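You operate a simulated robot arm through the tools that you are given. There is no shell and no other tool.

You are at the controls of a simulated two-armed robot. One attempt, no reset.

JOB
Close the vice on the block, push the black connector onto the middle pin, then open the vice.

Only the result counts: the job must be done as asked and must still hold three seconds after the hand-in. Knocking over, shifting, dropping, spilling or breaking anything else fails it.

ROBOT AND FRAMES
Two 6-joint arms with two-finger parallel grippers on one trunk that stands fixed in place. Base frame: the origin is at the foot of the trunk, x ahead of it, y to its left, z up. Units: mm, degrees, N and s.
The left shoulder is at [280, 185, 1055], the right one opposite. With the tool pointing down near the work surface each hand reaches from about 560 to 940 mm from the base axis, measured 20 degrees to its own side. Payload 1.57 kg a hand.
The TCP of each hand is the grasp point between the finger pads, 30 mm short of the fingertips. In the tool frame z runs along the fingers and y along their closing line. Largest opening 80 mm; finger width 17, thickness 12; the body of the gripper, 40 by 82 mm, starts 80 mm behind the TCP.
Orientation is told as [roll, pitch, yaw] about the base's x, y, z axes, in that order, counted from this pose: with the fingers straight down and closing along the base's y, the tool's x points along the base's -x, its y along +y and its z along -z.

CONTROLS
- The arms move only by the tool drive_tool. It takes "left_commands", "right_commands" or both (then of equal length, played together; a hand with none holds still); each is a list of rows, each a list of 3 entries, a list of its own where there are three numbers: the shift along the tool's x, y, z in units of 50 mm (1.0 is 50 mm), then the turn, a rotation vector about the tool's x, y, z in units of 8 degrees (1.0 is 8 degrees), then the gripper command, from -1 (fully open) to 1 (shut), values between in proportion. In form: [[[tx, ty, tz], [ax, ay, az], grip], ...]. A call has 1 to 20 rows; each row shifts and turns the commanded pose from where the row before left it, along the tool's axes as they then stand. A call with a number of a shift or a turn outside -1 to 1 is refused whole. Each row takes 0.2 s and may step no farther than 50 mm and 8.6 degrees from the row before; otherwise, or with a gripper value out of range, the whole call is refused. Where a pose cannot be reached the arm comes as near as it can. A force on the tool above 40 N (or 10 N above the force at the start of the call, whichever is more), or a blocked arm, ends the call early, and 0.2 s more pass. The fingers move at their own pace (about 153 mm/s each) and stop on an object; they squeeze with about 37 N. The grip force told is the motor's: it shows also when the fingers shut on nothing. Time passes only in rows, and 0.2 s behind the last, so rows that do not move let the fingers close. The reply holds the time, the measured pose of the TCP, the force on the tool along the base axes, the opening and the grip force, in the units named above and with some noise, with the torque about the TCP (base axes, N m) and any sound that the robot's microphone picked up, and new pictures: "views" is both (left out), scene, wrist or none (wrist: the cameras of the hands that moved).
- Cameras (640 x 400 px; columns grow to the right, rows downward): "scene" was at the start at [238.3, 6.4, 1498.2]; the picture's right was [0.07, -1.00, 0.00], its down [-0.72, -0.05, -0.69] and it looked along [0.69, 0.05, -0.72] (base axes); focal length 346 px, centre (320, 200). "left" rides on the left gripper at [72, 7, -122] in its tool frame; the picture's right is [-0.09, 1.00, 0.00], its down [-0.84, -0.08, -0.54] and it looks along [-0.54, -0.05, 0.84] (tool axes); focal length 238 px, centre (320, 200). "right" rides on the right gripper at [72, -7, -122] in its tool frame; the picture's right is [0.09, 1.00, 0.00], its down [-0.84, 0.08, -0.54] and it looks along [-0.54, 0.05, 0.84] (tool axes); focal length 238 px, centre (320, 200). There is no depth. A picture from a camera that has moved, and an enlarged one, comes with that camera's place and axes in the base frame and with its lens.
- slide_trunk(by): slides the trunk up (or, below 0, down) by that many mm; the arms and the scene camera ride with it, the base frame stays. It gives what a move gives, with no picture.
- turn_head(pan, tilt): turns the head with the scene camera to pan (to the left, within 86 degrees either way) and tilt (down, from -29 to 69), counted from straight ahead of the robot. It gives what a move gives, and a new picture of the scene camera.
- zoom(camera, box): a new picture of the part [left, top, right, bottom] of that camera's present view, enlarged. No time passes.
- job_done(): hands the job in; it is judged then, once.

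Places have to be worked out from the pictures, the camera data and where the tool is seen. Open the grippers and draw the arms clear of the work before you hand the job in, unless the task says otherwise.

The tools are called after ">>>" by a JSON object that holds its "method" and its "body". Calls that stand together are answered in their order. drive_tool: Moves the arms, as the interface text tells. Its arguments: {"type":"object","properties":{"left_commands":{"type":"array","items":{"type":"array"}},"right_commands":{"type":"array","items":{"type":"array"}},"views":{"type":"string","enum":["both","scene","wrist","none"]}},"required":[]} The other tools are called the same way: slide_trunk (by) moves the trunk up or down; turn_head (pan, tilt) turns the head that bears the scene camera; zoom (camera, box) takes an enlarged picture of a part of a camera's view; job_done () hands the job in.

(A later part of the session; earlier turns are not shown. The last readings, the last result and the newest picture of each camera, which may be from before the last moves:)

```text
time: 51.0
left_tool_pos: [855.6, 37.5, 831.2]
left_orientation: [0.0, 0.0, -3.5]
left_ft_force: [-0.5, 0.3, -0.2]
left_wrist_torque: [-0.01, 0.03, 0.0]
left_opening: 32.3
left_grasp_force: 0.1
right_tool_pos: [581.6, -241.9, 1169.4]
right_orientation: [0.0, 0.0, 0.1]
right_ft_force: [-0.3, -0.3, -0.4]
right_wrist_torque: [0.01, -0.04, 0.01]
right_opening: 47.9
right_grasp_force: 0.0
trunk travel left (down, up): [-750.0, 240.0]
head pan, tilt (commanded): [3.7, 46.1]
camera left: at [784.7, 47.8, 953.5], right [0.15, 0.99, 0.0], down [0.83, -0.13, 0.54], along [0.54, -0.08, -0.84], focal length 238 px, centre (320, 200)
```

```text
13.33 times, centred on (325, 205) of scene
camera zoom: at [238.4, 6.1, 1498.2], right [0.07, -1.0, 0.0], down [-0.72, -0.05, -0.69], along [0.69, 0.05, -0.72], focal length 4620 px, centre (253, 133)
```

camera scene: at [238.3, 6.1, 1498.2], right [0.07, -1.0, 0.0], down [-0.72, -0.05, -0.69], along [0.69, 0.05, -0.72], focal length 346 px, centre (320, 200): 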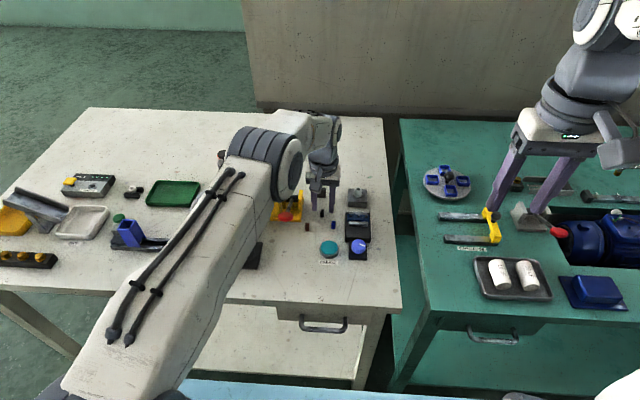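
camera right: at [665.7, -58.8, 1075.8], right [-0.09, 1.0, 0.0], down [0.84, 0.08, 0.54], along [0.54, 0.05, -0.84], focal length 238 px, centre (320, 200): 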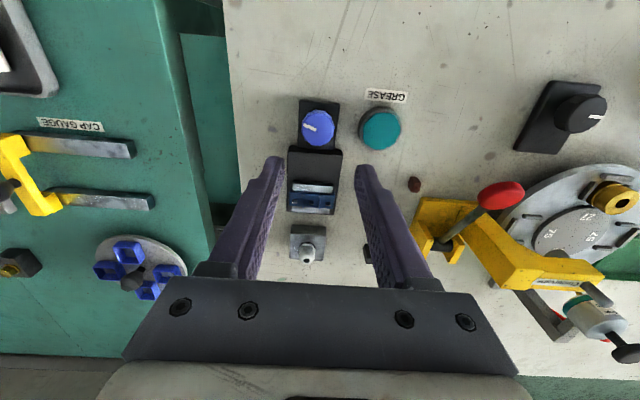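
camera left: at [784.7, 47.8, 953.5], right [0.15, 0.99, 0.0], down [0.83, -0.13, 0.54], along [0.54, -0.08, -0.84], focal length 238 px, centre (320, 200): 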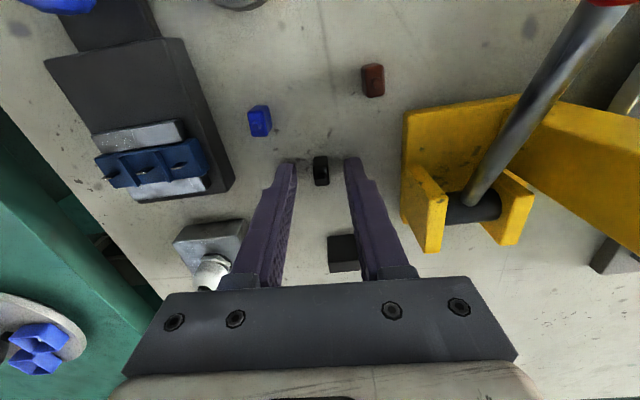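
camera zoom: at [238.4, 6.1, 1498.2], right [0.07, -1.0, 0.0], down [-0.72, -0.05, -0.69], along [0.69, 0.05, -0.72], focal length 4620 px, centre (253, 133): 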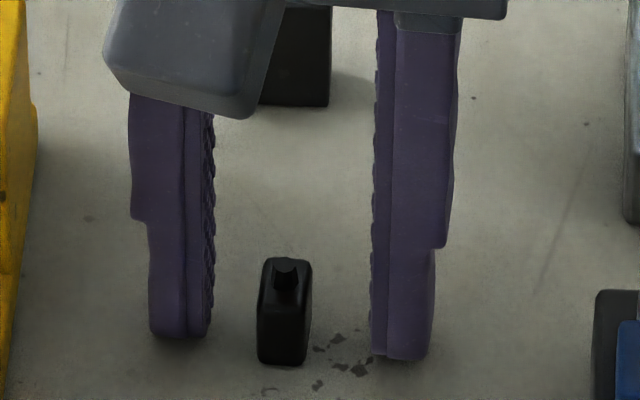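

The plug sits between the fingertips. I close on it.

>>> {"method": "drive_tool", "body": {"left_commands": [[[0, 0, 0], [0, 0, 0], 0.6], [[0, 0, 0], [0, 0, 0], 1], [[0, 0, 0], [0, 0, 0], 1]], "views": "wrist"}}

>>> {"method": "zoom", "body": {"camera": "left", "box": [280, 130, 360, 210]}}

```text
time: 51.8
left_tool_pos: [855.3, 37.5, 830.9]
left_orientation: [0.0, 0.0, -3.5]
left_ft_force: [0.8, -0.5, 0.9]
left_wrist_torque: [0.01, 0.02, 0.04]
left_opening: 8.1
left_grasp_force: 26.8
right_tool_pos: [582.5, -241.7, 1170.1]
right_orientation: [0.0, 0.0, -0.1]
right_ft_force: [0.7, 0.6, -0.3]
right_wrist_torque: [-0.02, 0.01, 0.03]
right_opening: 48.1
right_grasp_force: 0.1
trunk travel left (down, up): [-750.0, 240.0]
head pan, tilt (commanded): [3.7, 46.1]
camera left: at [784.6, 47.9, 953.6], right [0.15, 0.99, 0.0], down [0.83, -0.13, 0.54], along [0.54, -0.08, -0.84], focal length 238 px, centre (320, 200)
```

left: 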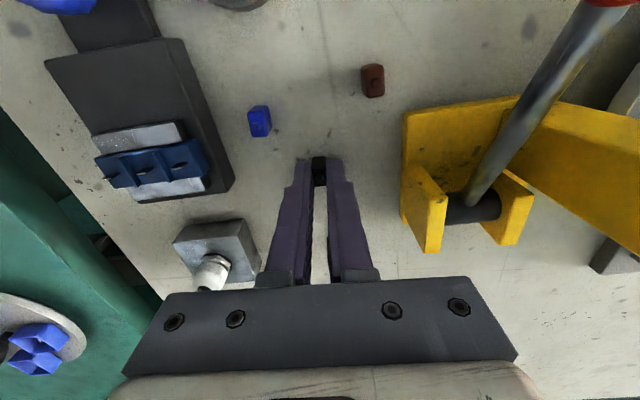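

```text
5.00 times, centred on (320, 170) of left
camera zoom: at [784.6, 47.9, 953.6], right [0.15, 0.99, 0.0], down [0.83, -0.13, 0.54], along [0.54, -0.08, -0.84], focal length 1192 px, centre (320, 350)
```

zoom: 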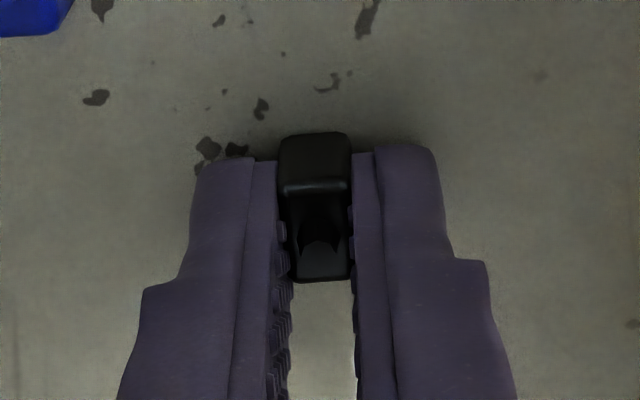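

Gripped at ~8 mm. I lift it straight up and check that it is held.

>>> {"method": "drive_tool", "body": {"left_commands": [[[0, 0, -0.2], [0, 0, 0], 1], [[0, 0, -0.5], [0, 0, 0], 1], [[0, 0, -0.8], [0, 0, 0], 1], [[0, 0, -0.8], [0, 0, 0], 1], [[0, 0, -0.8], [0, 0, 0], 1], [[0, 0, 0], [0, 0, 0], 1]], "views": "both"}}

>>> {"method": "zoom", "body": {"camera": "left", "box": [280, 130, 360, 210]}}

>>> {"method": "zoom", "body": {"camera": "scene", "box": [300, 140, 360, 200]}}

```text
time: 53.2
left_tool_pos: [855.1, 39.8, 986.1]
left_orientation: [0.1, 0.1, -3.4]
left_ft_force: [-0.1, -0.1, 0.0]
left_wrist_torque: [0.0, 0.0, -0.02]
left_opening: 8.0
left_grasp_force: 26.8
right_tool_pos: [581.9, -241.3, 1170.1]
right_orientation: [-0.1, 0.0, 0.0]
right_ft_force: [0.5, -0.4, -0.5]
right_wrist_torque: [-0.04, 0.0, 0.0]
right_opening: 48.0
right_grasp_force: 0.0
trunk travel left (down, up): [-750.0, 240.0]
head pan, tilt (commanded): [3.7, 46.1]
camera scene: at [238.1, 6.1, 1498.3], right [0.07, -1.0, 0.0], down [-0.72, -0.05, -0.69], along [0.69, 0.05, -0.72], focal length 346 px, centre (320, 200)
camera left: at [785.4, 49.9, 1108.3], right [0.15, 0.99, 0.0], down [0.83, -0.13, 0.54], along [0.54, -0.08, -0.84], focal length 238 px, centre (320, 200)
```

scene: 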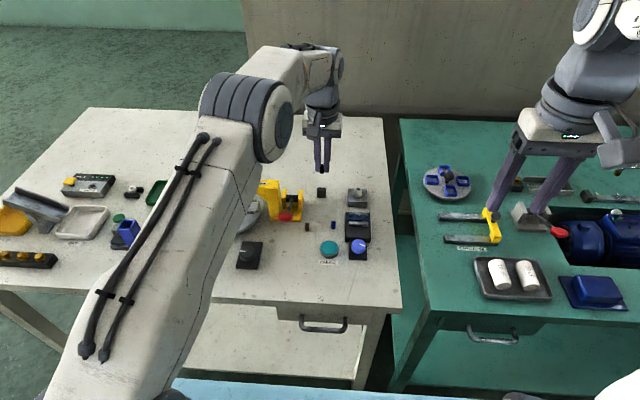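
left: 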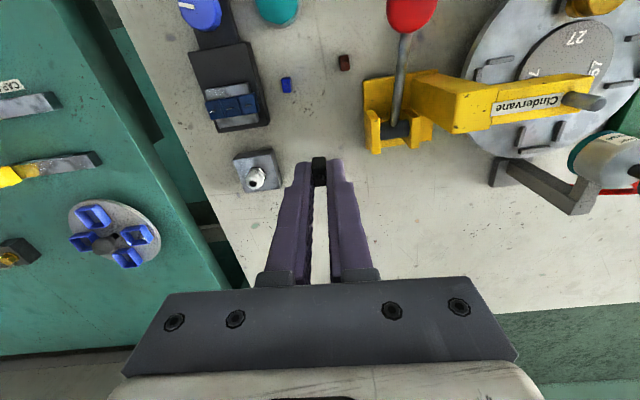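

```text
5.00 times, centred on (320, 170) of left
camera zoom: at [785.4, 49.9, 1108.3], right [0.15, 0.99, 0.0], down [0.83, -0.13, 0.54], along [0.54, -0.08, -0.84], focal length 1192 px, centre (320, 350)
```

zoom: 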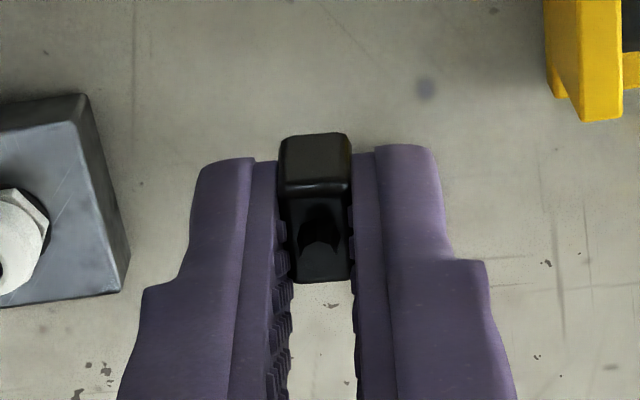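

```text
6.67 times, centred on (330, 170) of scene
camera zoom: at [238.1, 6.1, 1498.3], right [0.07, -1.0, 0.0], down [-0.72, -0.05, -0.69], along [0.69, 0.05, -0.72], focal length 2310 px, centre (253, 400)
```

zoom: 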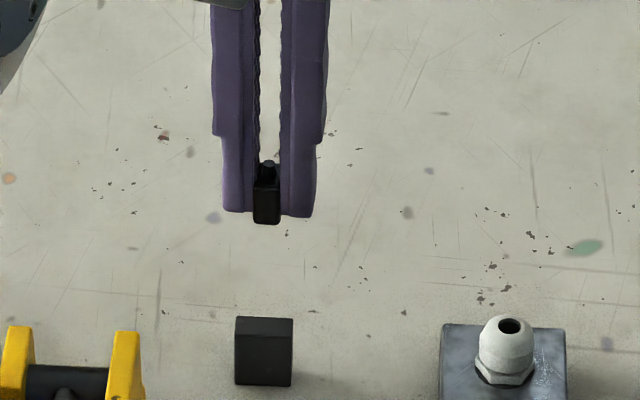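

The plug is held firmly with ~5 mm protruding below the tips. Before inserting I must know the slot's direction on its underside, so I carry it back and up and then pitch the hand so the scene camera sees the bottom.

>>> {"method": "drive_tool", "body": {"left_commands": [[[0.3, 0.06, -0.68], [0, 0, 0], 1], [[0.598, 0.126, -0.688], [0, 0, 0], 1], [[0.598, 0.126, -0.688], [0, 0, 0], 1], [[0.598, 0.126, -0.688], [0, 0, 0], 1], [[0.598, 0.126, -0.688], [0, 0, 0], 1], [[0.598, 0.126, -0.688], [0, 0, 0], 1], [[0.598, 0.126, -0.688], [0, 0, 0], 1], [[0.598, 0.126, -0.688], [0, 0, 0], 1], [[0.598, 0.126, -0.688], [0, 0, 0], 1], [[0.598, 0.126, -0.688], [0, 0, 0], 1], [[0.3, 0.06, 0], [0, 0, 0], 1]], "views": "scene"}}

```text
time: 55.6
left_tool_pos: [560.3, 120.0, 1331.9]
left_orientation: [0.0, 0.0, -3.5]
left_ft_force: [-0.5, -0.3, 0.3]
left_wrist_torque: [0.0, 0.0, -0.01]
left_opening: 7.8
left_grasp_force: 26.4
right_tool_pos: [582.8, -241.4, 1169.1]
right_orientation: [0.1, 0.0, 0.0]
right_ft_force: [-0.5, 0.2, 0.6]
right_wrist_torque: [0.0, 0.01, -0.03]
right_opening: 48.0
right_grasp_force: 0.0
trunk travel left (down, up): [-750.0, 240.0]
head pan, tilt (commanded): [3.7, 46.1]
camera scene: at [238.2, 6.1, 1498.3], right [0.07, -1.0, 0.0], down [-0.72, -0.05, -0.69], along [0.69, 0.05, -0.72], focal length 346 px, centre (320, 200)
```

scene: 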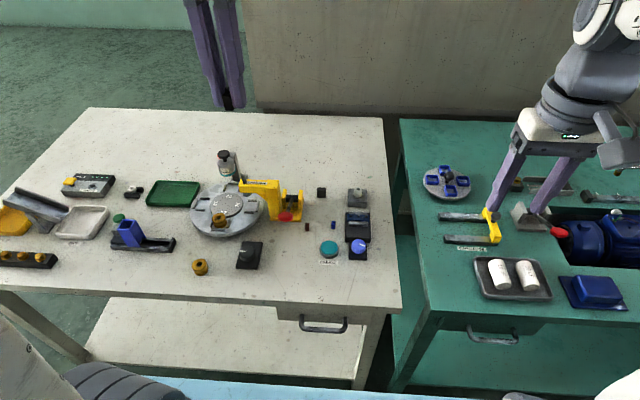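

The hand is at (560,120,1332) with the plug visible near the top. I pitch it by +64° so the plug's underside faces the head camera.

>>> {"method": "drive_tool", "body": {"left_commands": [[[0, 0, 0], [0, 1, 0], 1], [[0, 0, 0], [0, 1, 0], 1], [[0, 0, 0], [0, 1, 0], 1], [[0, 0, 0], [0, 1, 0], 1], [[0, 0, 0], [0, 1, 0], 1], [[0, 0, 0], [0, 1, 0], 1], [[0, 0, 0], [0, 1, 0], 1], [[0, 0, 0], [0, 1, 0], 1], [[0, 0, 0], [0, 0, 0], 1]], "views": "scene"}}

>>> {"method": "zoom", "body": {"camera": "scene", "box": [170, 30, 290, 130]}}

```text
time: 57.6
left_tool_pos: [499.9, 121.6, 1181.8]
left_orientation: [0.1, 64.0, -3.6]
left_ft_force: [0.6, -0.1, 0.0]
left_wrist_torque: [0.0, 0.01, 0.01]
left_opening: 7.9
left_grasp_force: 27.4
left hand out of reach, approached as far as the arm can: row 3, 4, 5, 6, 7, 8
right_tool_pos: [583.0, -241.1, 1169.8]
right_orientation: [0.0, 0.1, 0.0]
right_ft_force: [0.4, -0.6, -0.3]
right_wrist_torque: [0.0, 0.01, -0.01]
right_opening: 48.1
right_grasp_force: 0.0
trunk travel left (down, up): [-750.0, 240.0]
head pan, tilt (commanded): [3.7, 46.1]
camera scene: at [238.5, 6.1, 1498.2], right [0.07, -1.0, 0.0], down [-0.72, -0.05, -0.69], along [0.69, 0.05, -0.72], focal length 346 px, centre (320, 200)
```

scene: 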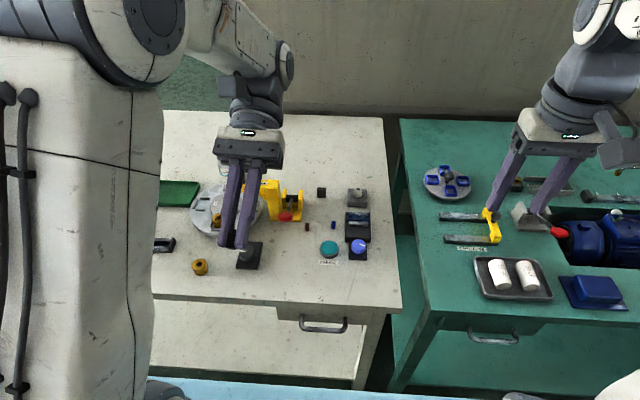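

```text
4.00 times, centred on (230, 80) of scene
camera zoom: at [238.5, 6.1, 1498.2], right [0.07, -1.0, 0.0], down [-0.72, -0.05, -0.69], along [0.69, 0.05, -0.72], focal length 1386 px, centre (680, 680)
```

zoom: 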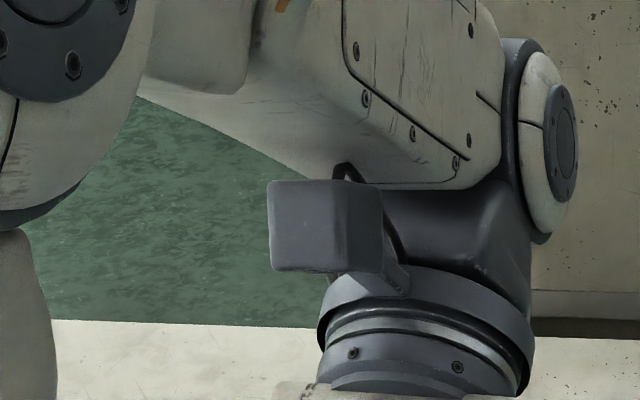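

The reach limit lowered the hand to (500,122,1182), but the plug may still show its underside at a grazing angle; I zoom there.

>>> {"method": "zoom", "body": {"camera": "scene", "box": [222, 236, 250, 258]}}

>>> {"method": "zoom", "body": {"camera": "right", "box": [320, 0, 640, 200]}}

```text
16.00 times, centred on (236, 247) of scene
camera zoom: at [238.5, 6.1, 1498.2], right [0.07, -1.0, 0.0], down [-0.72, -0.05, -0.69], along [0.69, 0.05, -0.72], focal length 5544 px, centre (1664, -552)
```

zoom: 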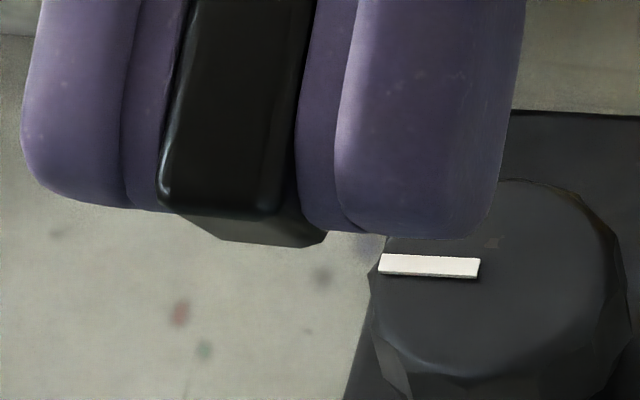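

```text
2.00 times, centred on (480, 100) of right
camera zoom: at [508.8, -247.7, 1292.1], right [-0.09, 1.0, 0.0], down [0.84, 0.08, 0.54], along [0.54, 0.05, -0.84], focal length 477 px, centre (0, 400)
```

zoom: 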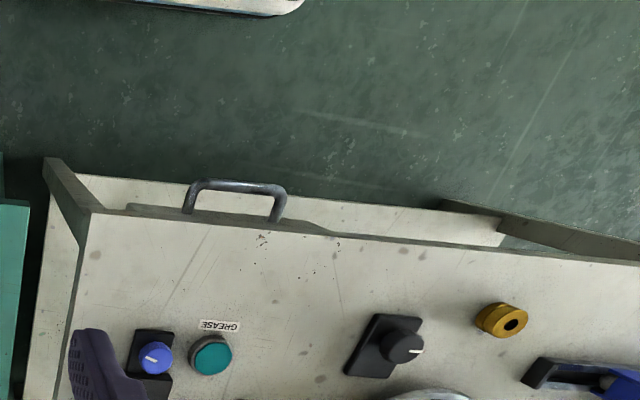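

The underside is still edge-on. I pitch another 32° while pulling the hand slightly back along its axis, in small steps.

>>> {"method": "drive_tool", "body": {"left_commands": [[[0, 0, 0.5], [0, 1, 0], 1], [[0, 0, 0.5], [0, 1, 0], 1], [[0, 0, 0], [0, 1, 0], 1], [[0, 0, 0], [0, 1, 0], 1], [[0, 0, 0], [0, 0, 0], 1]], "views": "scene"}}

```text
time: 58.8
left_tool_pos: [426.4, 127.5, 1135.1]
left_orientation: [-180.0, 83.9, 176.6]
left_ft_force: [0.3, 0.4, -0.3]
left_wrist_torque: [-0.01, 0.01, 0.03]
left_opening: 7.9
left_grasp_force: 27.0
left hand out of reach, approached as far as the arm can: row 3, 4
right_tool_pos: [582.6, -240.5, 1169.6]
right_orientation: [0.0, 0.0, 0.0]
right_ft_force: [0.5, 0.9, -0.2]
right_wrist_torque: [-0.01, -0.03, 0.0]
right_opening: 47.9
right_grasp_force: 0.0
trunk travel left (down, up): [-750.0, 240.0]
head pan, tilt (commanded): [3.7, 46.1]
camera scene: at [238.5, 6.1, 1498.2], right [0.07, -1.0, 0.0], down [-0.72, -0.05, -0.69], along [0.69, 0.05, -0.72], focal length 346 px, centre (320, 200)
```

scene: 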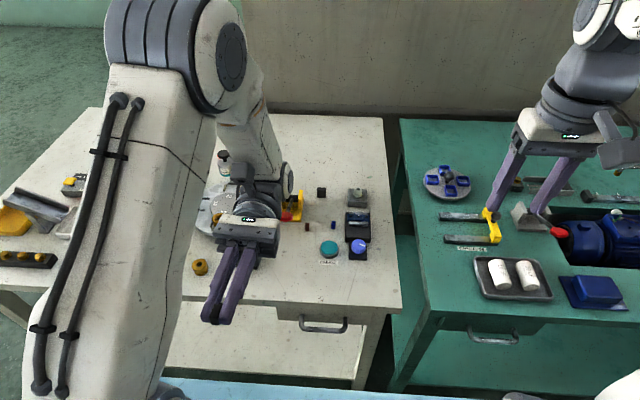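

Pitch is now ≈96°. I zoom on the fingertips to see the underside of the plug.

>>> {"method": "zoom", "body": {"camera": "scene", "box": [195, 300, 230, 330]}}

```text
13.33 times, centred on (212, 315) of scene
camera zoom: at [238.5, 6.1, 1498.2], right [0.07, -1.0, 0.0], down [-0.72, -0.05, -0.69], along [0.69, 0.05, -0.72], focal length 4620 px, centre (1753, -1333)
```

zoom: 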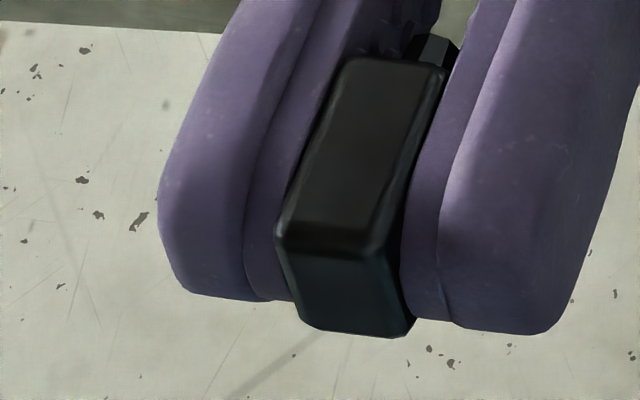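

The lower facet is the plug's underside; I zoom in tighter to see the slot.

>>> {"method": "zoom", "body": {"camera": "scene", "box": [208, 315, 222, 328]}}

```text
16.00 times, centred on (215, 322) of scene
camera zoom: at [238.5, 6.1, 1498.2], right [0.07, -1.0, 0.0], down [-0.72, -0.05, -0.69], along [0.69, 0.05, -0.72], focal length 5544 px, centre (2000, -1744)
```

zoom: 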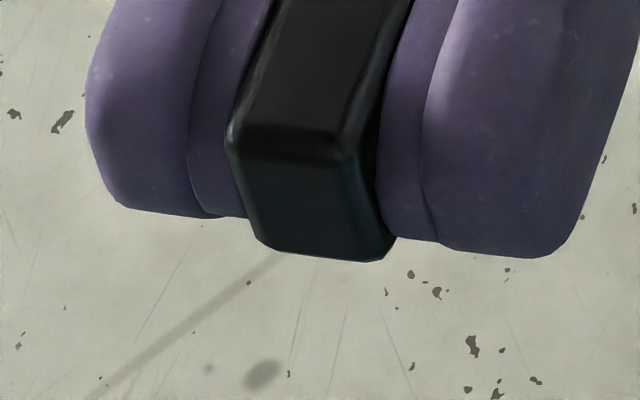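

No slot shows at this angle. I raise the hand ~120 mm and pitch a little more for a squarer view of the underside.

>>> {"method": "drive_tool", "body": {"left_commands": [[[0.8, 0, 0], [0, 0.5, 0], 1], [[0.8, 0, 0], [0, 0.5, 0], 1], [[0.8, 0, 0], [0, 0, 0], 1], [[0, 0, 0], [0, 0, 0], 1]], "views": "scene"}}

```text
time: 59.6
left_tool_pos: [379.8, 135.1, 1167.0]
left_orientation: [-179.3, 76.8, 177.3]
left_ft_force: [9.4, -4.2, -4.4]
left_wrist_torque: [-0.04, 0.04, -0.05]
left_opening: 8.0
left_grasp_force: 26.2
left hand out of reach, approached as far as the arm can: row 1, 2, 3
right_tool_pos: [582.1, -241.6, 1169.4]
right_orientation: [0.1, 0.0, 0.0]
right_ft_force: [-0.2, -0.2, -0.5]
right_wrist_torque: [0.01, -0.01, -0.01]
right_opening: 48.2
right_grasp_force: 0.1
trunk travel left (down, up): [-750.0, 240.0]
head pan, tilt (commanded): [3.7, 46.1]
stopped in row 3 (left hand): the force on the tool passed its limit at 80 N (the readings are from after the stop); the commanded pose is now the measured one
camera scene: at [238.7, 6.1, 1498.1], right [0.07, -1.0, 0.0], down [-0.72, -0.05, -0.69], along [0.69, 0.05, -0.72], focal length 346 px, centre (320, 200)
```

scene: 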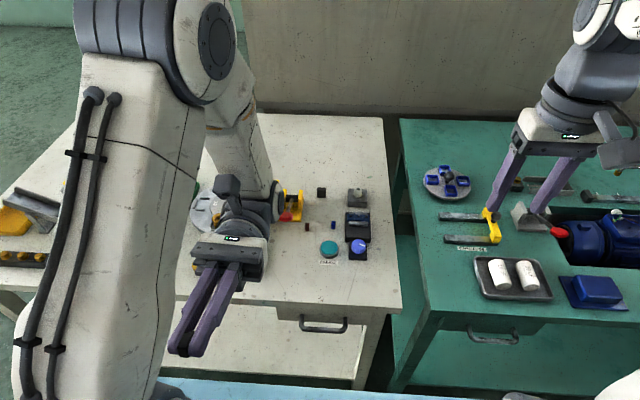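

A force spike stopped the move – I likely brushed the arm itself. I look at the plug in the grip before backing away.

>>> {"method": "zoom", "body": {"camera": "scene", "box": [160, 325, 210, 365]}}

>>> {"method": "zoom", "body": {"camera": "scene", "box": [172, 342, 188, 360]}}

>>> {"method": "zoom", "body": {"camera": "left", "box": [240, 100, 400, 220]}}

```text
10.00 times, centred on (185, 345) of scene
camera zoom: at [238.7, 6.1, 1498.1], right [0.07, -1.0, 0.0], down [-0.72, -0.05, -0.69], along [0.69, 0.05, -0.72], focal length 3465 px, centre (1670, -1250)
```

zoom: 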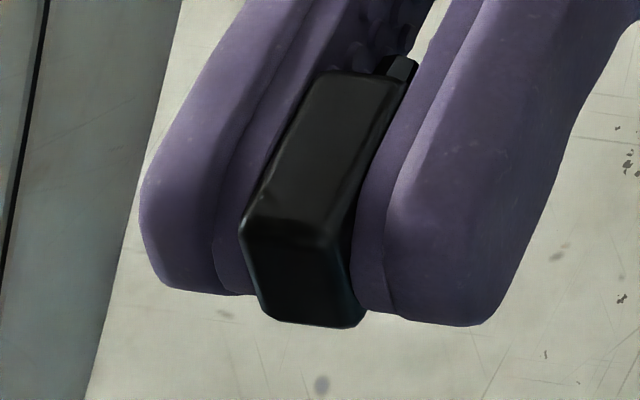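

```text
16.00 times, centred on (180, 351) of scene
camera zoom: at [238.7, 6.1, 1498.1], right [0.07, -1.0, 0.0], down [-0.72, -0.05, -0.69], along [0.69, 0.05, -0.72], focal length 5544 px, centre (2560, -2216)
```

zoom: 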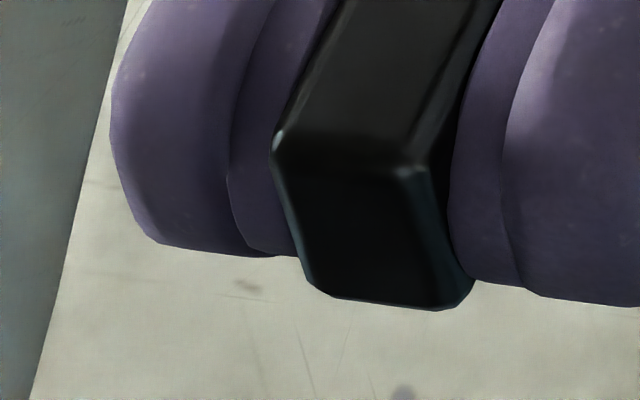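

```text
3.33 times, centred on (320, 160) of left
camera zoom: at [515.3, 132.8, 1210.2], right [0.04, 0.99, -0.09], down [0.33, -0.1, -0.94], along [-0.94, 0.01, -0.34], focal length 794 px, centre (320, 333)
```

zoom: 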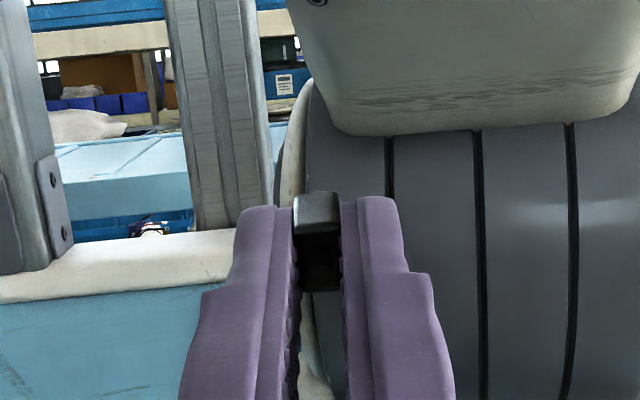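

The underside is plain (no visible slot), and the plug is still seated well in the grip. I back the hand forward away from my own arm and start pitching it back down.

>>> {"method": "drive_tool", "body": {"left_commands": [[[0, 0, -0.5], [0, 0, 0], 1], [[0, 0, -0.9], [0, 0, 0], 1], [[0, 0, -0.9], [0, -1, 0], 1], [[0, 0, -0.9], [0, -1, 0], 1], [[0, 0, 0], [0, -1, 0], 1], [[0, 0, 0], [0, -1, 0], 1], [[0, 0, 0], [0, 0, 0], 1]], "views": "scene"}}

```text
time: 61.2
left_tool_pos: [485.5, 133.9, 1098.9]
left_orientation: [-0.3, 71.1, -3.9]
left_ft_force: [-0.4, 0.0, -0.4]
left_wrist_torque: [0.04, -0.05, 0.01]
left_opening: 7.9
left_grasp_force: 27.1
left hand out of reach, approached as far as the arm can: row 1, 2, 3, 4
right_tool_pos: [582.2, -240.3, 1169.0]
right_orientation: [0.0, 0.1, -0.1]
right_ft_force: [0.4, 0.7, 0.4]
right_wrist_torque: [-0.02, 0.01, -0.01]
right_opening: 47.9
right_grasp_force: 0.0
trunk travel left (down, up): [-750.0, 240.0]
head pan, tilt (commanded): [3.7, 46.1]
camera scene: at [238.1, 6.1, 1498.3], right [0.07, -1.0, 0.0], down [-0.72, -0.05, -0.69], along [0.69, 0.05, -0.72], focal length 346 px, centre (320, 200)
```

scene: 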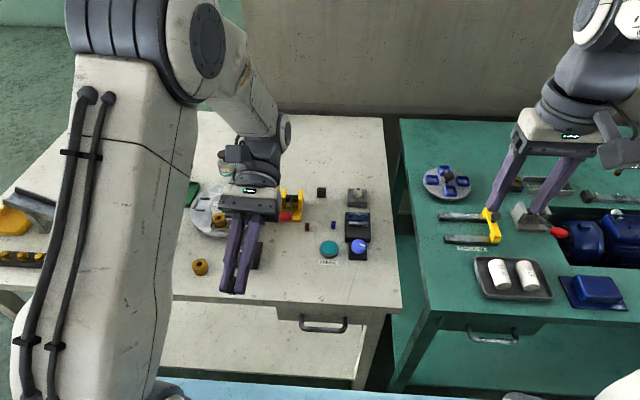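

Clear now. I pitch the remaining −71° back to vertical in place.

>>> {"method": "drive_tool", "body": {"left_commands": [[[0, 0, 0], [0, -1, 0], 1], [[0, 0, 0], [0, -1, 0], 1], [[0, 0, 0], [0, -1, 0], 1], [[0, 0, 0], [0, -1, 0], 1], [[0, 0, 0], [0, -1, 0], 1], [[0, 0, 0], [0, -1, 0], 1], [[0, 0, 0], [0, -1, 0], 1], [[0, 0, 0], [0, -1, 0], 1], [[0, 0, 0], [0, -0.89, 0], 1], [[0, 0, 0], [0, 0, 0], 1]], "views": "both"}}

```text
time: 63.4
left_tool_pos: [485.5, 133.2, 1098.1]
left_orientation: [-0.2, 0.0, -3.5]
left_ft_force: [0.0, 0.3, 1.1]
left_wrist_torque: [-0.01, 0.01, 0.01]
left_opening: 7.9
left_grasp_force: 26.9
right_tool_pos: [581.2, -241.2, 1169.3]
right_orientation: [0.0, 0.0, -0.1]
right_ft_force: [0.2, -0.1, -0.5]
right_wrist_torque: [0.0, -0.02, 0.01]
right_opening: 48.2
right_grasp_force: 0.0
trunk travel left (down, up): [-750.0, 240.0]
head pan, tilt (commanded): [3.7, 46.1]
camera scene: at [238.1, 6.2, 1498.3], right [0.07, -1.0, 0.0], down [-0.72, -0.05, -0.69], along [0.69, 0.05, -0.72], focal length 346 px, centre (320, 200)
camera left: at [414.8, 143.6, 1221.1], right [0.15, 0.99, 0.0], down [0.83, -0.13, 0.54], along [0.54, -0.08, -0.84], focal length 238 px, centre (320, 200)
```

scene: 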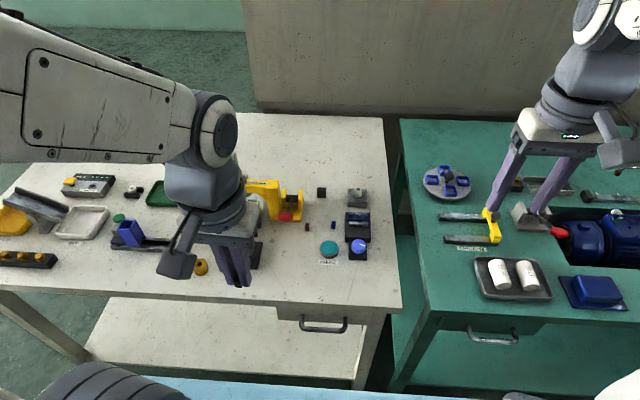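
left: 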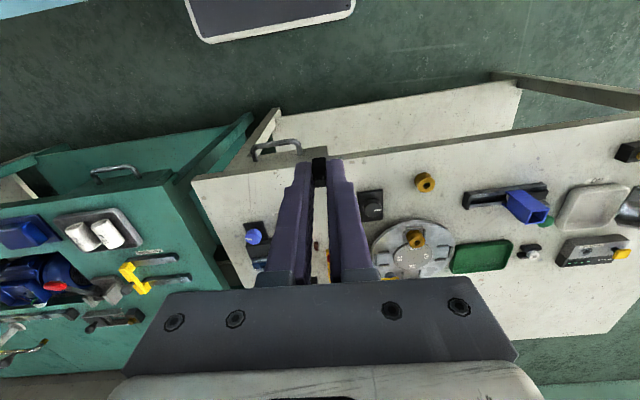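

The hand is vertical again with the plug still gripped. I rotate the hand by −86.5° to yaw −90° so the plug's long side will lie along the blades (y).

>>> {"method": "drive_tool", "body": {"left_commands": [[[0, 0, -0.5], [0, 0, 0.983], 1], [[0, 0, -0.5], [0, 0, 0.983], 1], [[0, 0, 0], [0, 0, 0.983], 1], [[0, 0, 0], [0, 0, 0.983], 1], [[0, 0, 0], [0, 0, 0.983], 1], [[0, 0, 0], [0, 0, 0.983], 1], [[0, 0, 0], [0, 0, 0.983], 1], [[0, 0, 0], [0, 0, 0.983], 1], [[0, 0, 0], [0, 0, 0.983], 1], [[0, 0, 0], [0, 0, 0.983], 1], [[0, 0, 0], [0, 0, 0.983], 1], [[0, 0, 0], [0, 0, 0], 1]], "views": "both"}}

```text
time: 66.0
left_tool_pos: [487.9, 131.8, 1147.4]
left_orientation: [-0.1, -0.1, -90.1]
left_ft_force: [0.9, 0.4, -0.5]
left_wrist_torque: [0.03, -0.01, 0.01]
left_opening: 8.1
left_grasp_force: 27.0
right_tool_pos: [582.5, -241.7, 1169.9]
right_orientation: [-0.1, -0.1, 0.0]
right_ft_force: [-0.2, 1.1, 0.1]
right_wrist_torque: [0.0, -0.01, 0.01]
right_opening: 47.7
right_grasp_force: 0.0
trunk travel left (down, up): [-750.0, 240.0]
head pan, tilt (commanded): [3.7, 46.1]
camera scene: at [238.3, 6.1, 1498.2], right [0.07, -1.0, 0.0], down [-0.72, -0.05, -0.69], along [0.69, 0.05, -0.72], focal length 346 px, centre (320, 200)
camera left: at [494.3, 203.3, 1270.0], right [1.0, -0.09, 0.0], down [-0.08, -0.84, 0.54], along [-0.05, -0.54, -0.84], focal length 238 px, centre (320, 200)
```

scene: 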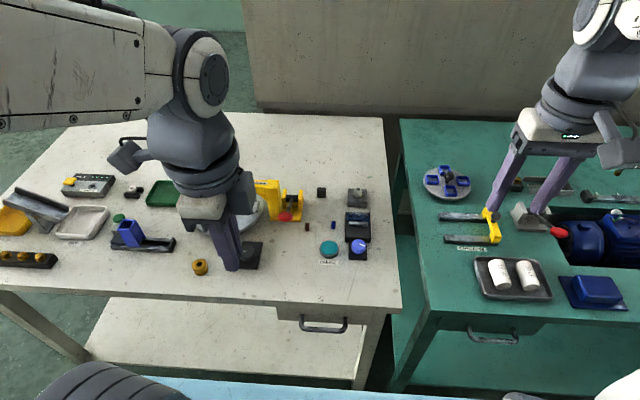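
left: 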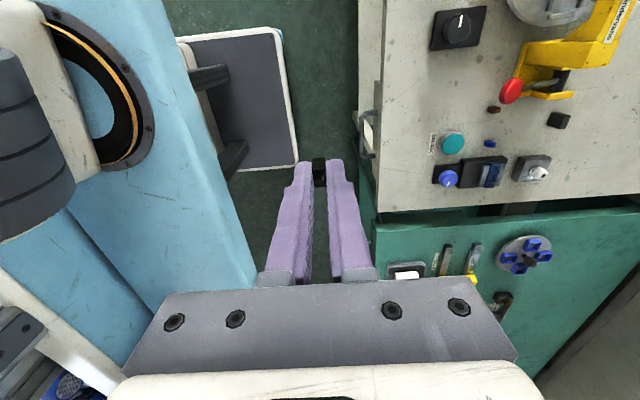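

Yaw is −90.1°. I carry the plug to above the block, about (827,−54.5,1000).

>>> {"method": "drive_tool", "body": {"left_commands": [[[-0.372, 0.678, 0.294], [0, 0, 0], 1], [[-0.372, 0.678, 0.294], [0, 0, 0], 1], [[-0.372, 0.678, 0.294], [0, 0, 0], 1], [[-0.372, 0.678, 0.294], [0, 0, 0], 1], [[-0.372, 0.678, 0.294], [0, 0, 0], 1], [[-0.372, 0.678, 0.294], [0, 0, 0], 1], [[-0.372, 0.678, 0.294], [0, 0, 0], 1], [[-0.372, 0.678, 0.294], [0, 0, 0], 1], [[-0.372, 0.678, 0.294], [0, 0, 0], 1], [[-0.372, 0.678, 0.294], [0, 0, 0], 1], [[0, 0, 0], [0, 0, 0], 1], [[0, 0, 0], [0, 0, 0], 1]], "views": "both"}}

>>> {"method": "zoom", "body": {"camera": "left", "box": [260, 110, 380, 220]}}

```text
time: 68.6
left_tool_pos: [824.1, -55.6, 1001.8]
left_orientation: [0.0, -0.1, -90.1]
left_ft_force: [-0.1, 0.8, -0.4]
left_wrist_torque: [-0.03, 0.01, 0.01]
left_opening: 8.2
left_grasp_force: 27.3
right_tool_pos: [582.9, -240.6, 1168.9]
right_orientation: [0.0, 0.0, 0.0]
right_ft_force: [0.5, 0.0, -0.4]
right_wrist_torque: [-0.02, 0.01, 0.0]
right_opening: 48.1
right_grasp_force: 0.0
trunk travel left (down, up): [-750.0, 240.0]
head pan, tilt (commanded): [3.7, 46.1]
camera scene: at [238.3, 6.1, 1498.2], right [0.07, -1.0, 0.0], down [-0.72, -0.05, -0.69], along [0.69, 0.05, -0.72], focal length 346 px, centre (320, 200)
camera left: at [832.3, 16.4, 1123.5], right [1.0, -0.09, 0.0], down [-0.08, -0.84, 0.54], along [-0.05, -0.54, -0.84], focal length 238 px, centre (320, 200)
```

scene: 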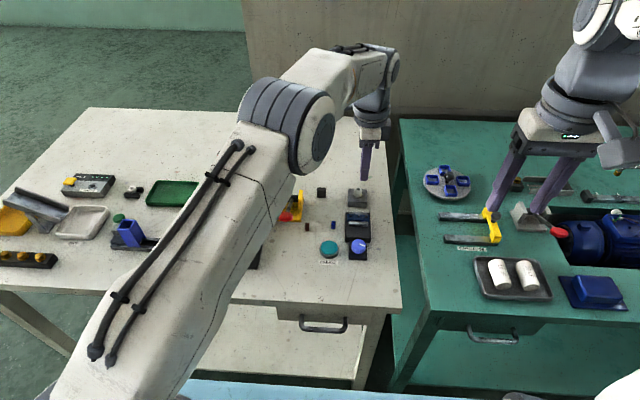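
left: 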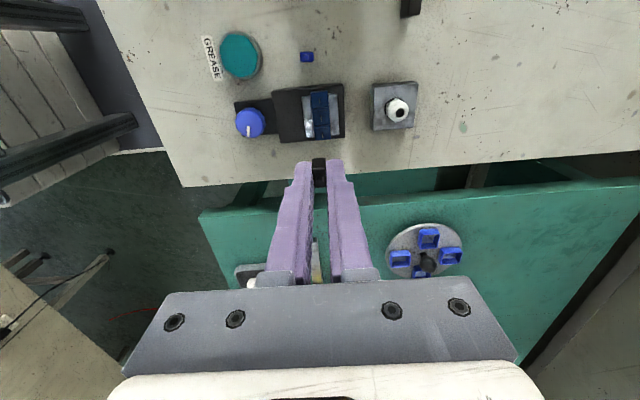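

```text
3.64 times, centred on (320, 165) of left
camera zoom: at [832.3, 16.4, 1123.5], right [1.0, -0.09, 0.0], down [-0.08, -0.84, 0.54], along [-0.05, -0.54, -0.84], focal length 867 px, centre (320, 327)
```

zoom: 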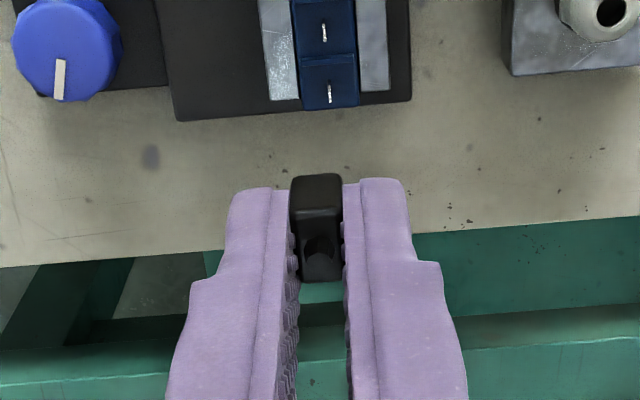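

The camera now sees the block from the left side. I zoom on the block to locate the middle pin precisely relative to the held plug.

>>> {"method": "zoom", "body": {"camera": "left", "box": [290, 80, 350, 145]}}

>>> {"method": "zoom", "body": {"camera": "left", "box": [300, 150, 340, 195]}}

>>> {"method": "zoom", "body": {"camera": "scene", "box": [335, 150, 395, 250]}}

```text
6.15 times, centred on (320, 112) of left
camera zoom: at [832.3, 16.4, 1123.5], right [1.0, -0.09, 0.0], down [-0.08, -0.84, 0.54], along [-0.05, -0.54, -0.84], focal length 1467 px, centre (320, 738)
```

zoom: 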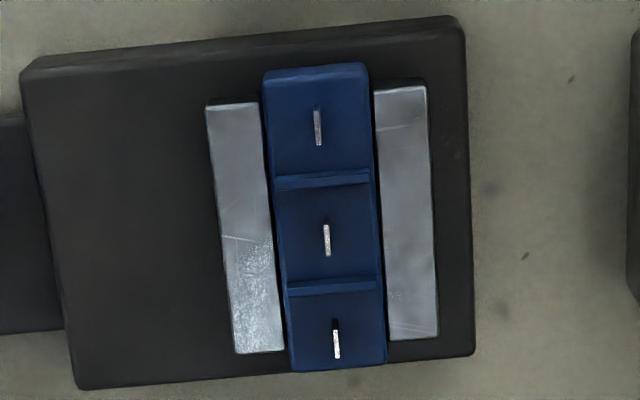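

```text
8.89 times, centred on (320, 172) of left
camera zoom: at [832.3, 16.4, 1123.5], right [1.0, -0.09, 0.0], down [-0.08, -0.84, 0.54], along [-0.05, -0.54, -0.84], focal length 2119 px, centre (320, 444)
```

zoom: 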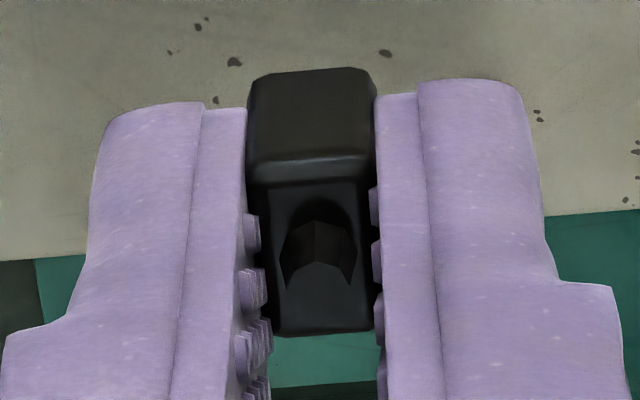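

```text
4.00 times, centred on (365, 200) of scene
camera zoom: at [238.3, 6.1, 1498.2], right [0.07, -1.0, 0.0], down [-0.72, -0.05, -0.69], along [0.69, 0.05, -0.72], focal length 1386 px, centre (140, 200)
```

zoom: 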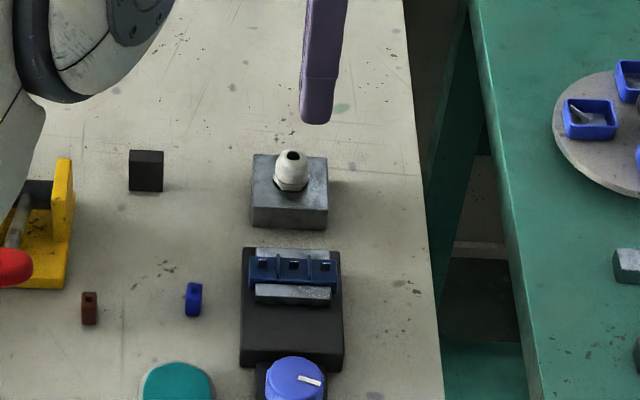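

The middle pin computes to (827.0,−56.0) in this camera's frame; the plug's centre is ~1.7 mm short in y and ~1.1 mm in x. I correct and descend to about 15–20 mm above the pin, then look again.

>>> {"method": "drive_tool", "body": {"left_commands": [[[0.034, 0.022, 0.3], [0, 0, 0], 1], [[0, 0, 0.6], [0, 0, 0], 1], [[0, 0, 0.6], [0, 0, 0], 1], [[0, 0, 0.5], [0, 0, 0], 1], [[0, 0, 0], [0, 0, 0], 1], [[0, 0, 0], [0, 0, 0], 1]], "views": "both"}}

>>> {"method": "zoom", "body": {"camera": "left", "box": [285, 110, 355, 185]}}

>>> {"method": "zoom", "body": {"camera": "scene", "box": [345, 180, 385, 230]}}

>>> {"method": "zoom", "body": {"camera": "right", "box": [380, 150, 460, 230]}}

```text
time: 70.0
left_tool_pos: [828.4, -54.6, 899.8]
left_orientation: [-0.1, -0.1, -90.0]
left_ft_force: [-1.0, 0.6, 0.0]
left_wrist_torque: [-0.01, -0.02, 0.03]
left_opening: 8.0
left_grasp_force: 26.5
right_tool_pos: [582.5, -241.4, 1169.8]
right_orientation: [0.0, 0.0, -0.1]
right_ft_force: [-1.1, -0.6, 0.3]
right_wrist_torque: [0.01, 0.01, 0.02]
right_opening: 48.0
right_grasp_force: 0.1
trunk travel left (down, up): [-750.0, 240.0]
head pan, tilt (commanded): [3.7, 46.1]
camera scene: at [238.3, 6.1, 1498.2], right [0.07, -1.0, 0.0], down [-0.72, -0.05, -0.69], along [0.69, 0.05, -0.72], focal length 346 px, centre (320, 200)
camera left: at [837.0, 17.9, 1022.5], right [1.0, -0.09, 0.0], down [-0.08, -0.84, 0.54], along [-0.05, -0.54, -0.84], focal length 238 px, centre (320, 200)
```

scene: 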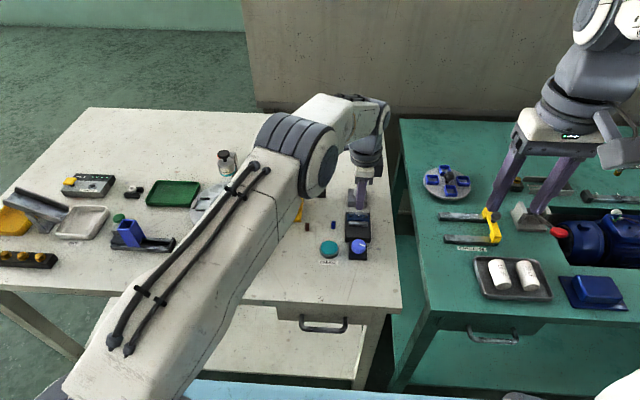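
left: 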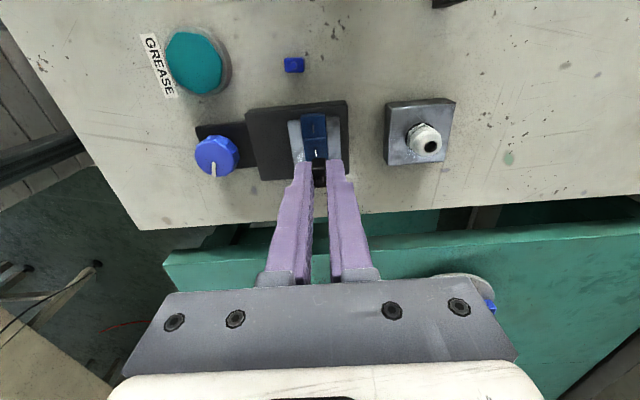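

```text
5.33 times, centred on (320, 148) of left
camera zoom: at [837.0, 17.9, 1022.5], right [1.0, -0.09, 0.0], down [-0.08, -0.84, 0.54], along [-0.05, -0.54, -0.84], focal length 1271 px, centre (320, 480)
```

zoom: 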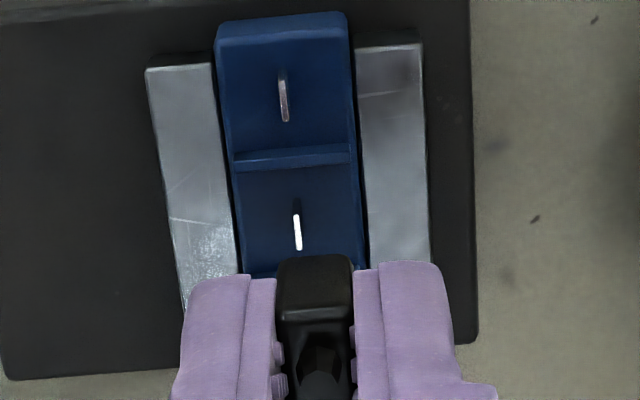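

```text
8.00 times, centred on (365, 205) of scene
camera zoom: at [238.3, 6.1, 1498.2], right [0.07, -1.0, 0.0], down [-0.72, -0.05, -0.69], along [0.69, 0.05, -0.72], focal length 2772 px, centre (-40, 160)
```

zoom: 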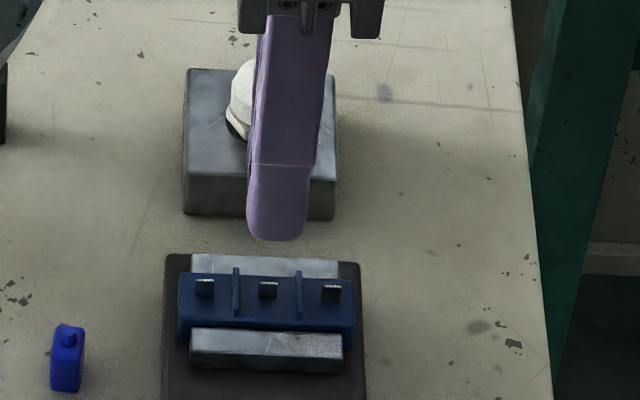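

```text
5.00 times, centred on (420, 190) of right
camera zoom: at [508.6, -247.8, 1292.1], right [-0.09, 1.0, 0.0], down [0.84, 0.08, 0.54], along [0.54, 0.05, -0.84], focal length 1192 px, centre (-180, 250)
```

zoom: 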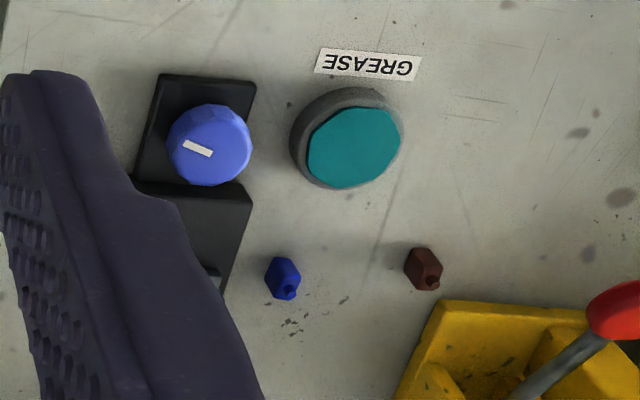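

Pin mid is at (826.9,−54.9) while the plug's centre is at ≈(830.3,−56.1). I shift −3.4 mm in x, +1.3 mm in y and lower 12 mm, then re-measure.

>>> {"method": "drive_tool", "body": {"left_commands": [[[0.026, -0.068, 0], [0, 0, 0], 1], [[0, 0, 0.12], [0, 0, 0], 1], [[0, 0, 0.12], [0, 0, 0], 1], [[0, 0, 0], [0, 0, 0], 1], [[0, 0, 0], [0, 0, 0], 1], [[0, 0, 0], [0, 0, 0], 1]], "views": "wrist"}}

>>> {"method": "zoom", "body": {"camera": "left", "box": [290, 130, 350, 185]}}

>>> {"method": "zoom", "body": {"camera": "scene", "box": [350, 190, 380, 225]}}

```text
time: 71.4
left_tool_pos: [825.3, -52.9, 889.6]
left_orientation: [-0.1, -0.1, -90.0]
left_ft_force: [-0.1, 1.8, -0.3]
left_wrist_torque: [0.0, 0.01, 0.02]
left_opening: 7.8
left_grasp_force: 26.8
right_tool_pos: [582.9, -241.8, 1170.0]
right_orientation: [0.1, 0.2, 0.0]
right_ft_force: [-0.6, 1.0, -0.3]
right_wrist_torque: [0.02, 0.01, 0.03]
right_opening: 48.0
right_grasp_force: 0.0
trunk travel left (down, up): [-750.0, 240.0]
head pan, tilt (commanded): [3.7, 46.1]
camera left: at [832.1, 19.2, 1011.7], right [1.0, -0.09, 0.0], down [-0.08, -0.84, 0.54], along [-0.05, -0.54, -0.84], focal length 238 px, centre (320, 200)
```

left: 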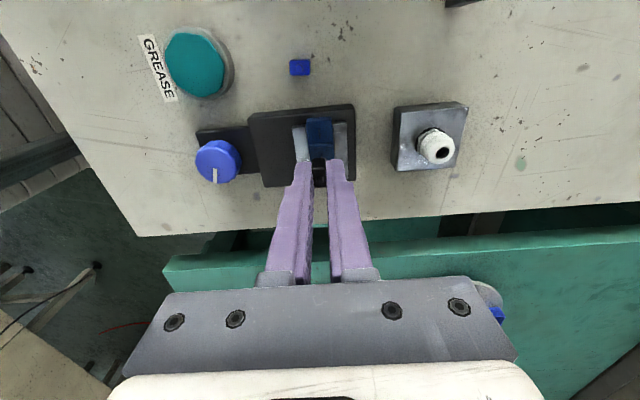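

```text
7.27 times, centred on (320, 158) of left
camera zoom: at [832.1, 19.2, 1011.7], right [1.0, -0.09, 0.0], down [-0.08, -0.84, 0.54], along [-0.05, -0.54, -0.84], focal length 1734 px, centre (320, 509)
```

zoom: 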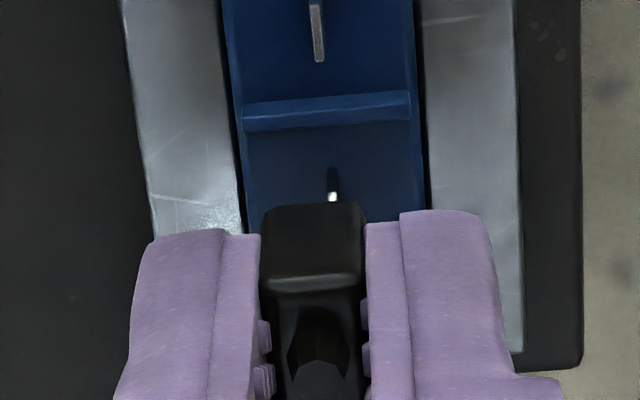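

```text
11.43 times, centred on (365, 208) of scene
camera zoom: at [238.3, 6.1, 1498.2], right [0.07, -1.0, 0.0], down [-0.72, -0.05, -0.69], along [0.69, 0.05, -0.72], focal length 3960 px, centre (-194, 114)
```

zoom: 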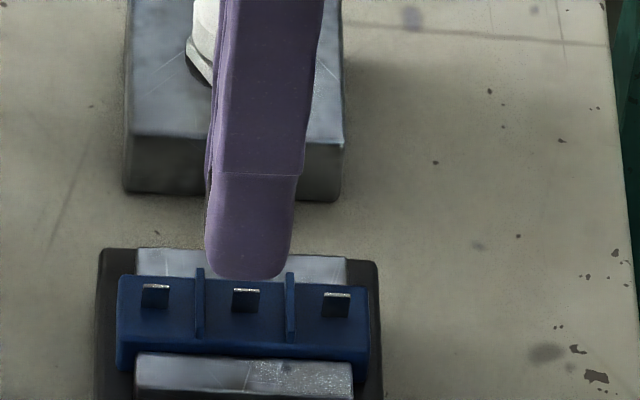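

The plug centre is at (825.4,−55.05) versus pin (826.85,−54.9). I shift +1.4 mm in x, +0.2 in y, lower 9 mm and verify once more.

>>> {"method": "drive_tool", "body": {"left_commands": [[[0.004, 0.028, 0], [0, 0, 0], 1], [[0, 0, 0.09], [0, 0, 0], 1], [[0, 0, 0.09], [0, 0, 0], 1], [[0, 0, 0], [0, 0, 0], 1], [[0, 0, 0], [0, 0, 0], 1], [[0, 0, 0], [0, 0, 0], 1]], "views": "wrist"}}

>>> {"method": "zoom", "body": {"camera": "left", "box": [290, 130, 350, 185]}}

>>> {"method": "zoom", "body": {"camera": "scene", "box": [350, 190, 380, 225]}}

```text
time: 72.8
left_tool_pos: [823.8, -51.4, 879.8]
left_orientation: [0.0, -0.1, -90.0]
left_ft_force: [0.5, -0.1, -0.4]
left_wrist_torque: [0.01, 0.01, -0.03]
left_opening: 7.8
left_grasp_force: 27.3
right_tool_pos: [582.0, -240.8, 1169.3]
right_orientation: [0.0, 0.1, 0.0]
right_ft_force: [-0.2, 0.2, 0.4]
right_wrist_torque: [0.01, -0.02, 0.0]
right_opening: 48.2
right_grasp_force: 0.0
trunk travel left (down, up): [-750.0, 240.0]
head pan, tilt (commanded): [3.7, 46.1]
camera left: at [832.0, 20.4, 1002.2], right [1.0, -0.09, 0.0], down [-0.08, -0.84, 0.54], along [-0.05, -0.54, -0.84], focal length 238 px, centre (320, 200)
```

left: 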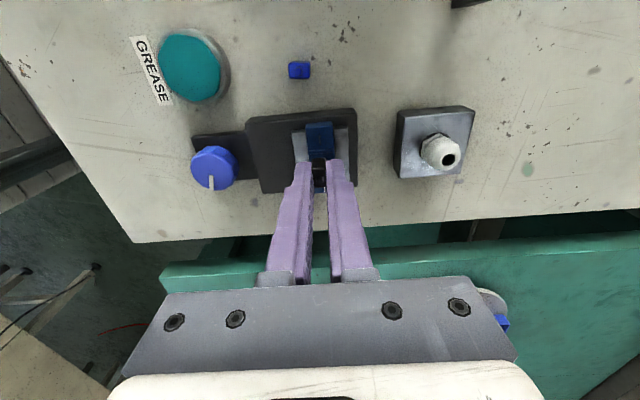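

```text
7.27 times, centred on (320, 158) of left
camera zoom: at [832.0, 20.4, 1002.2], right [1.0, -0.09, 0.0], down [-0.08, -0.84, 0.54], along [-0.05, -0.54, -0.84], focal length 1734 px, centre (320, 509)
```

zoom: 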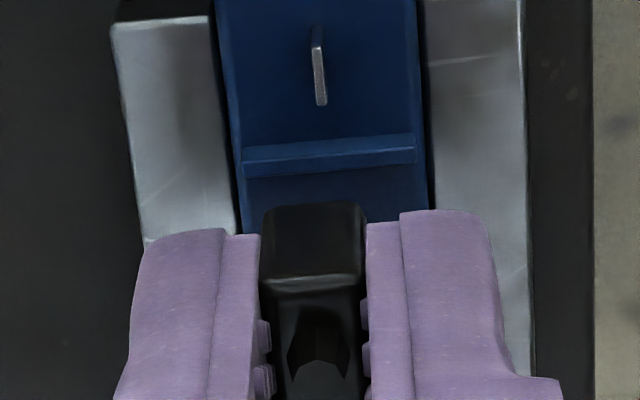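

```text
11.43 times, centred on (365, 208) of scene
camera zoom: at [238.3, 6.1, 1498.2], right [0.07, -1.0, 0.0], down [-0.72, -0.05, -0.69], along [0.69, 0.05, -0.72], focal length 3960 px, centre (-194, 114)
```

zoom: 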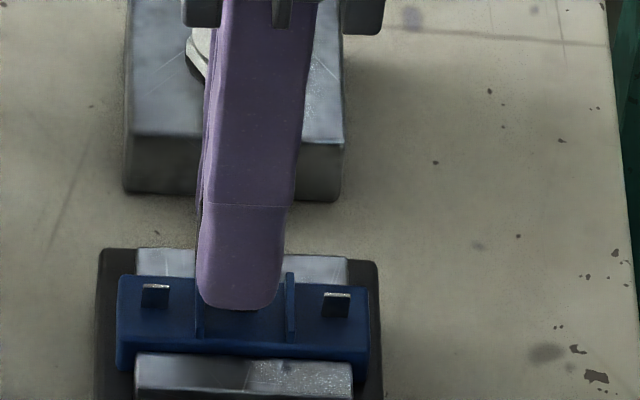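

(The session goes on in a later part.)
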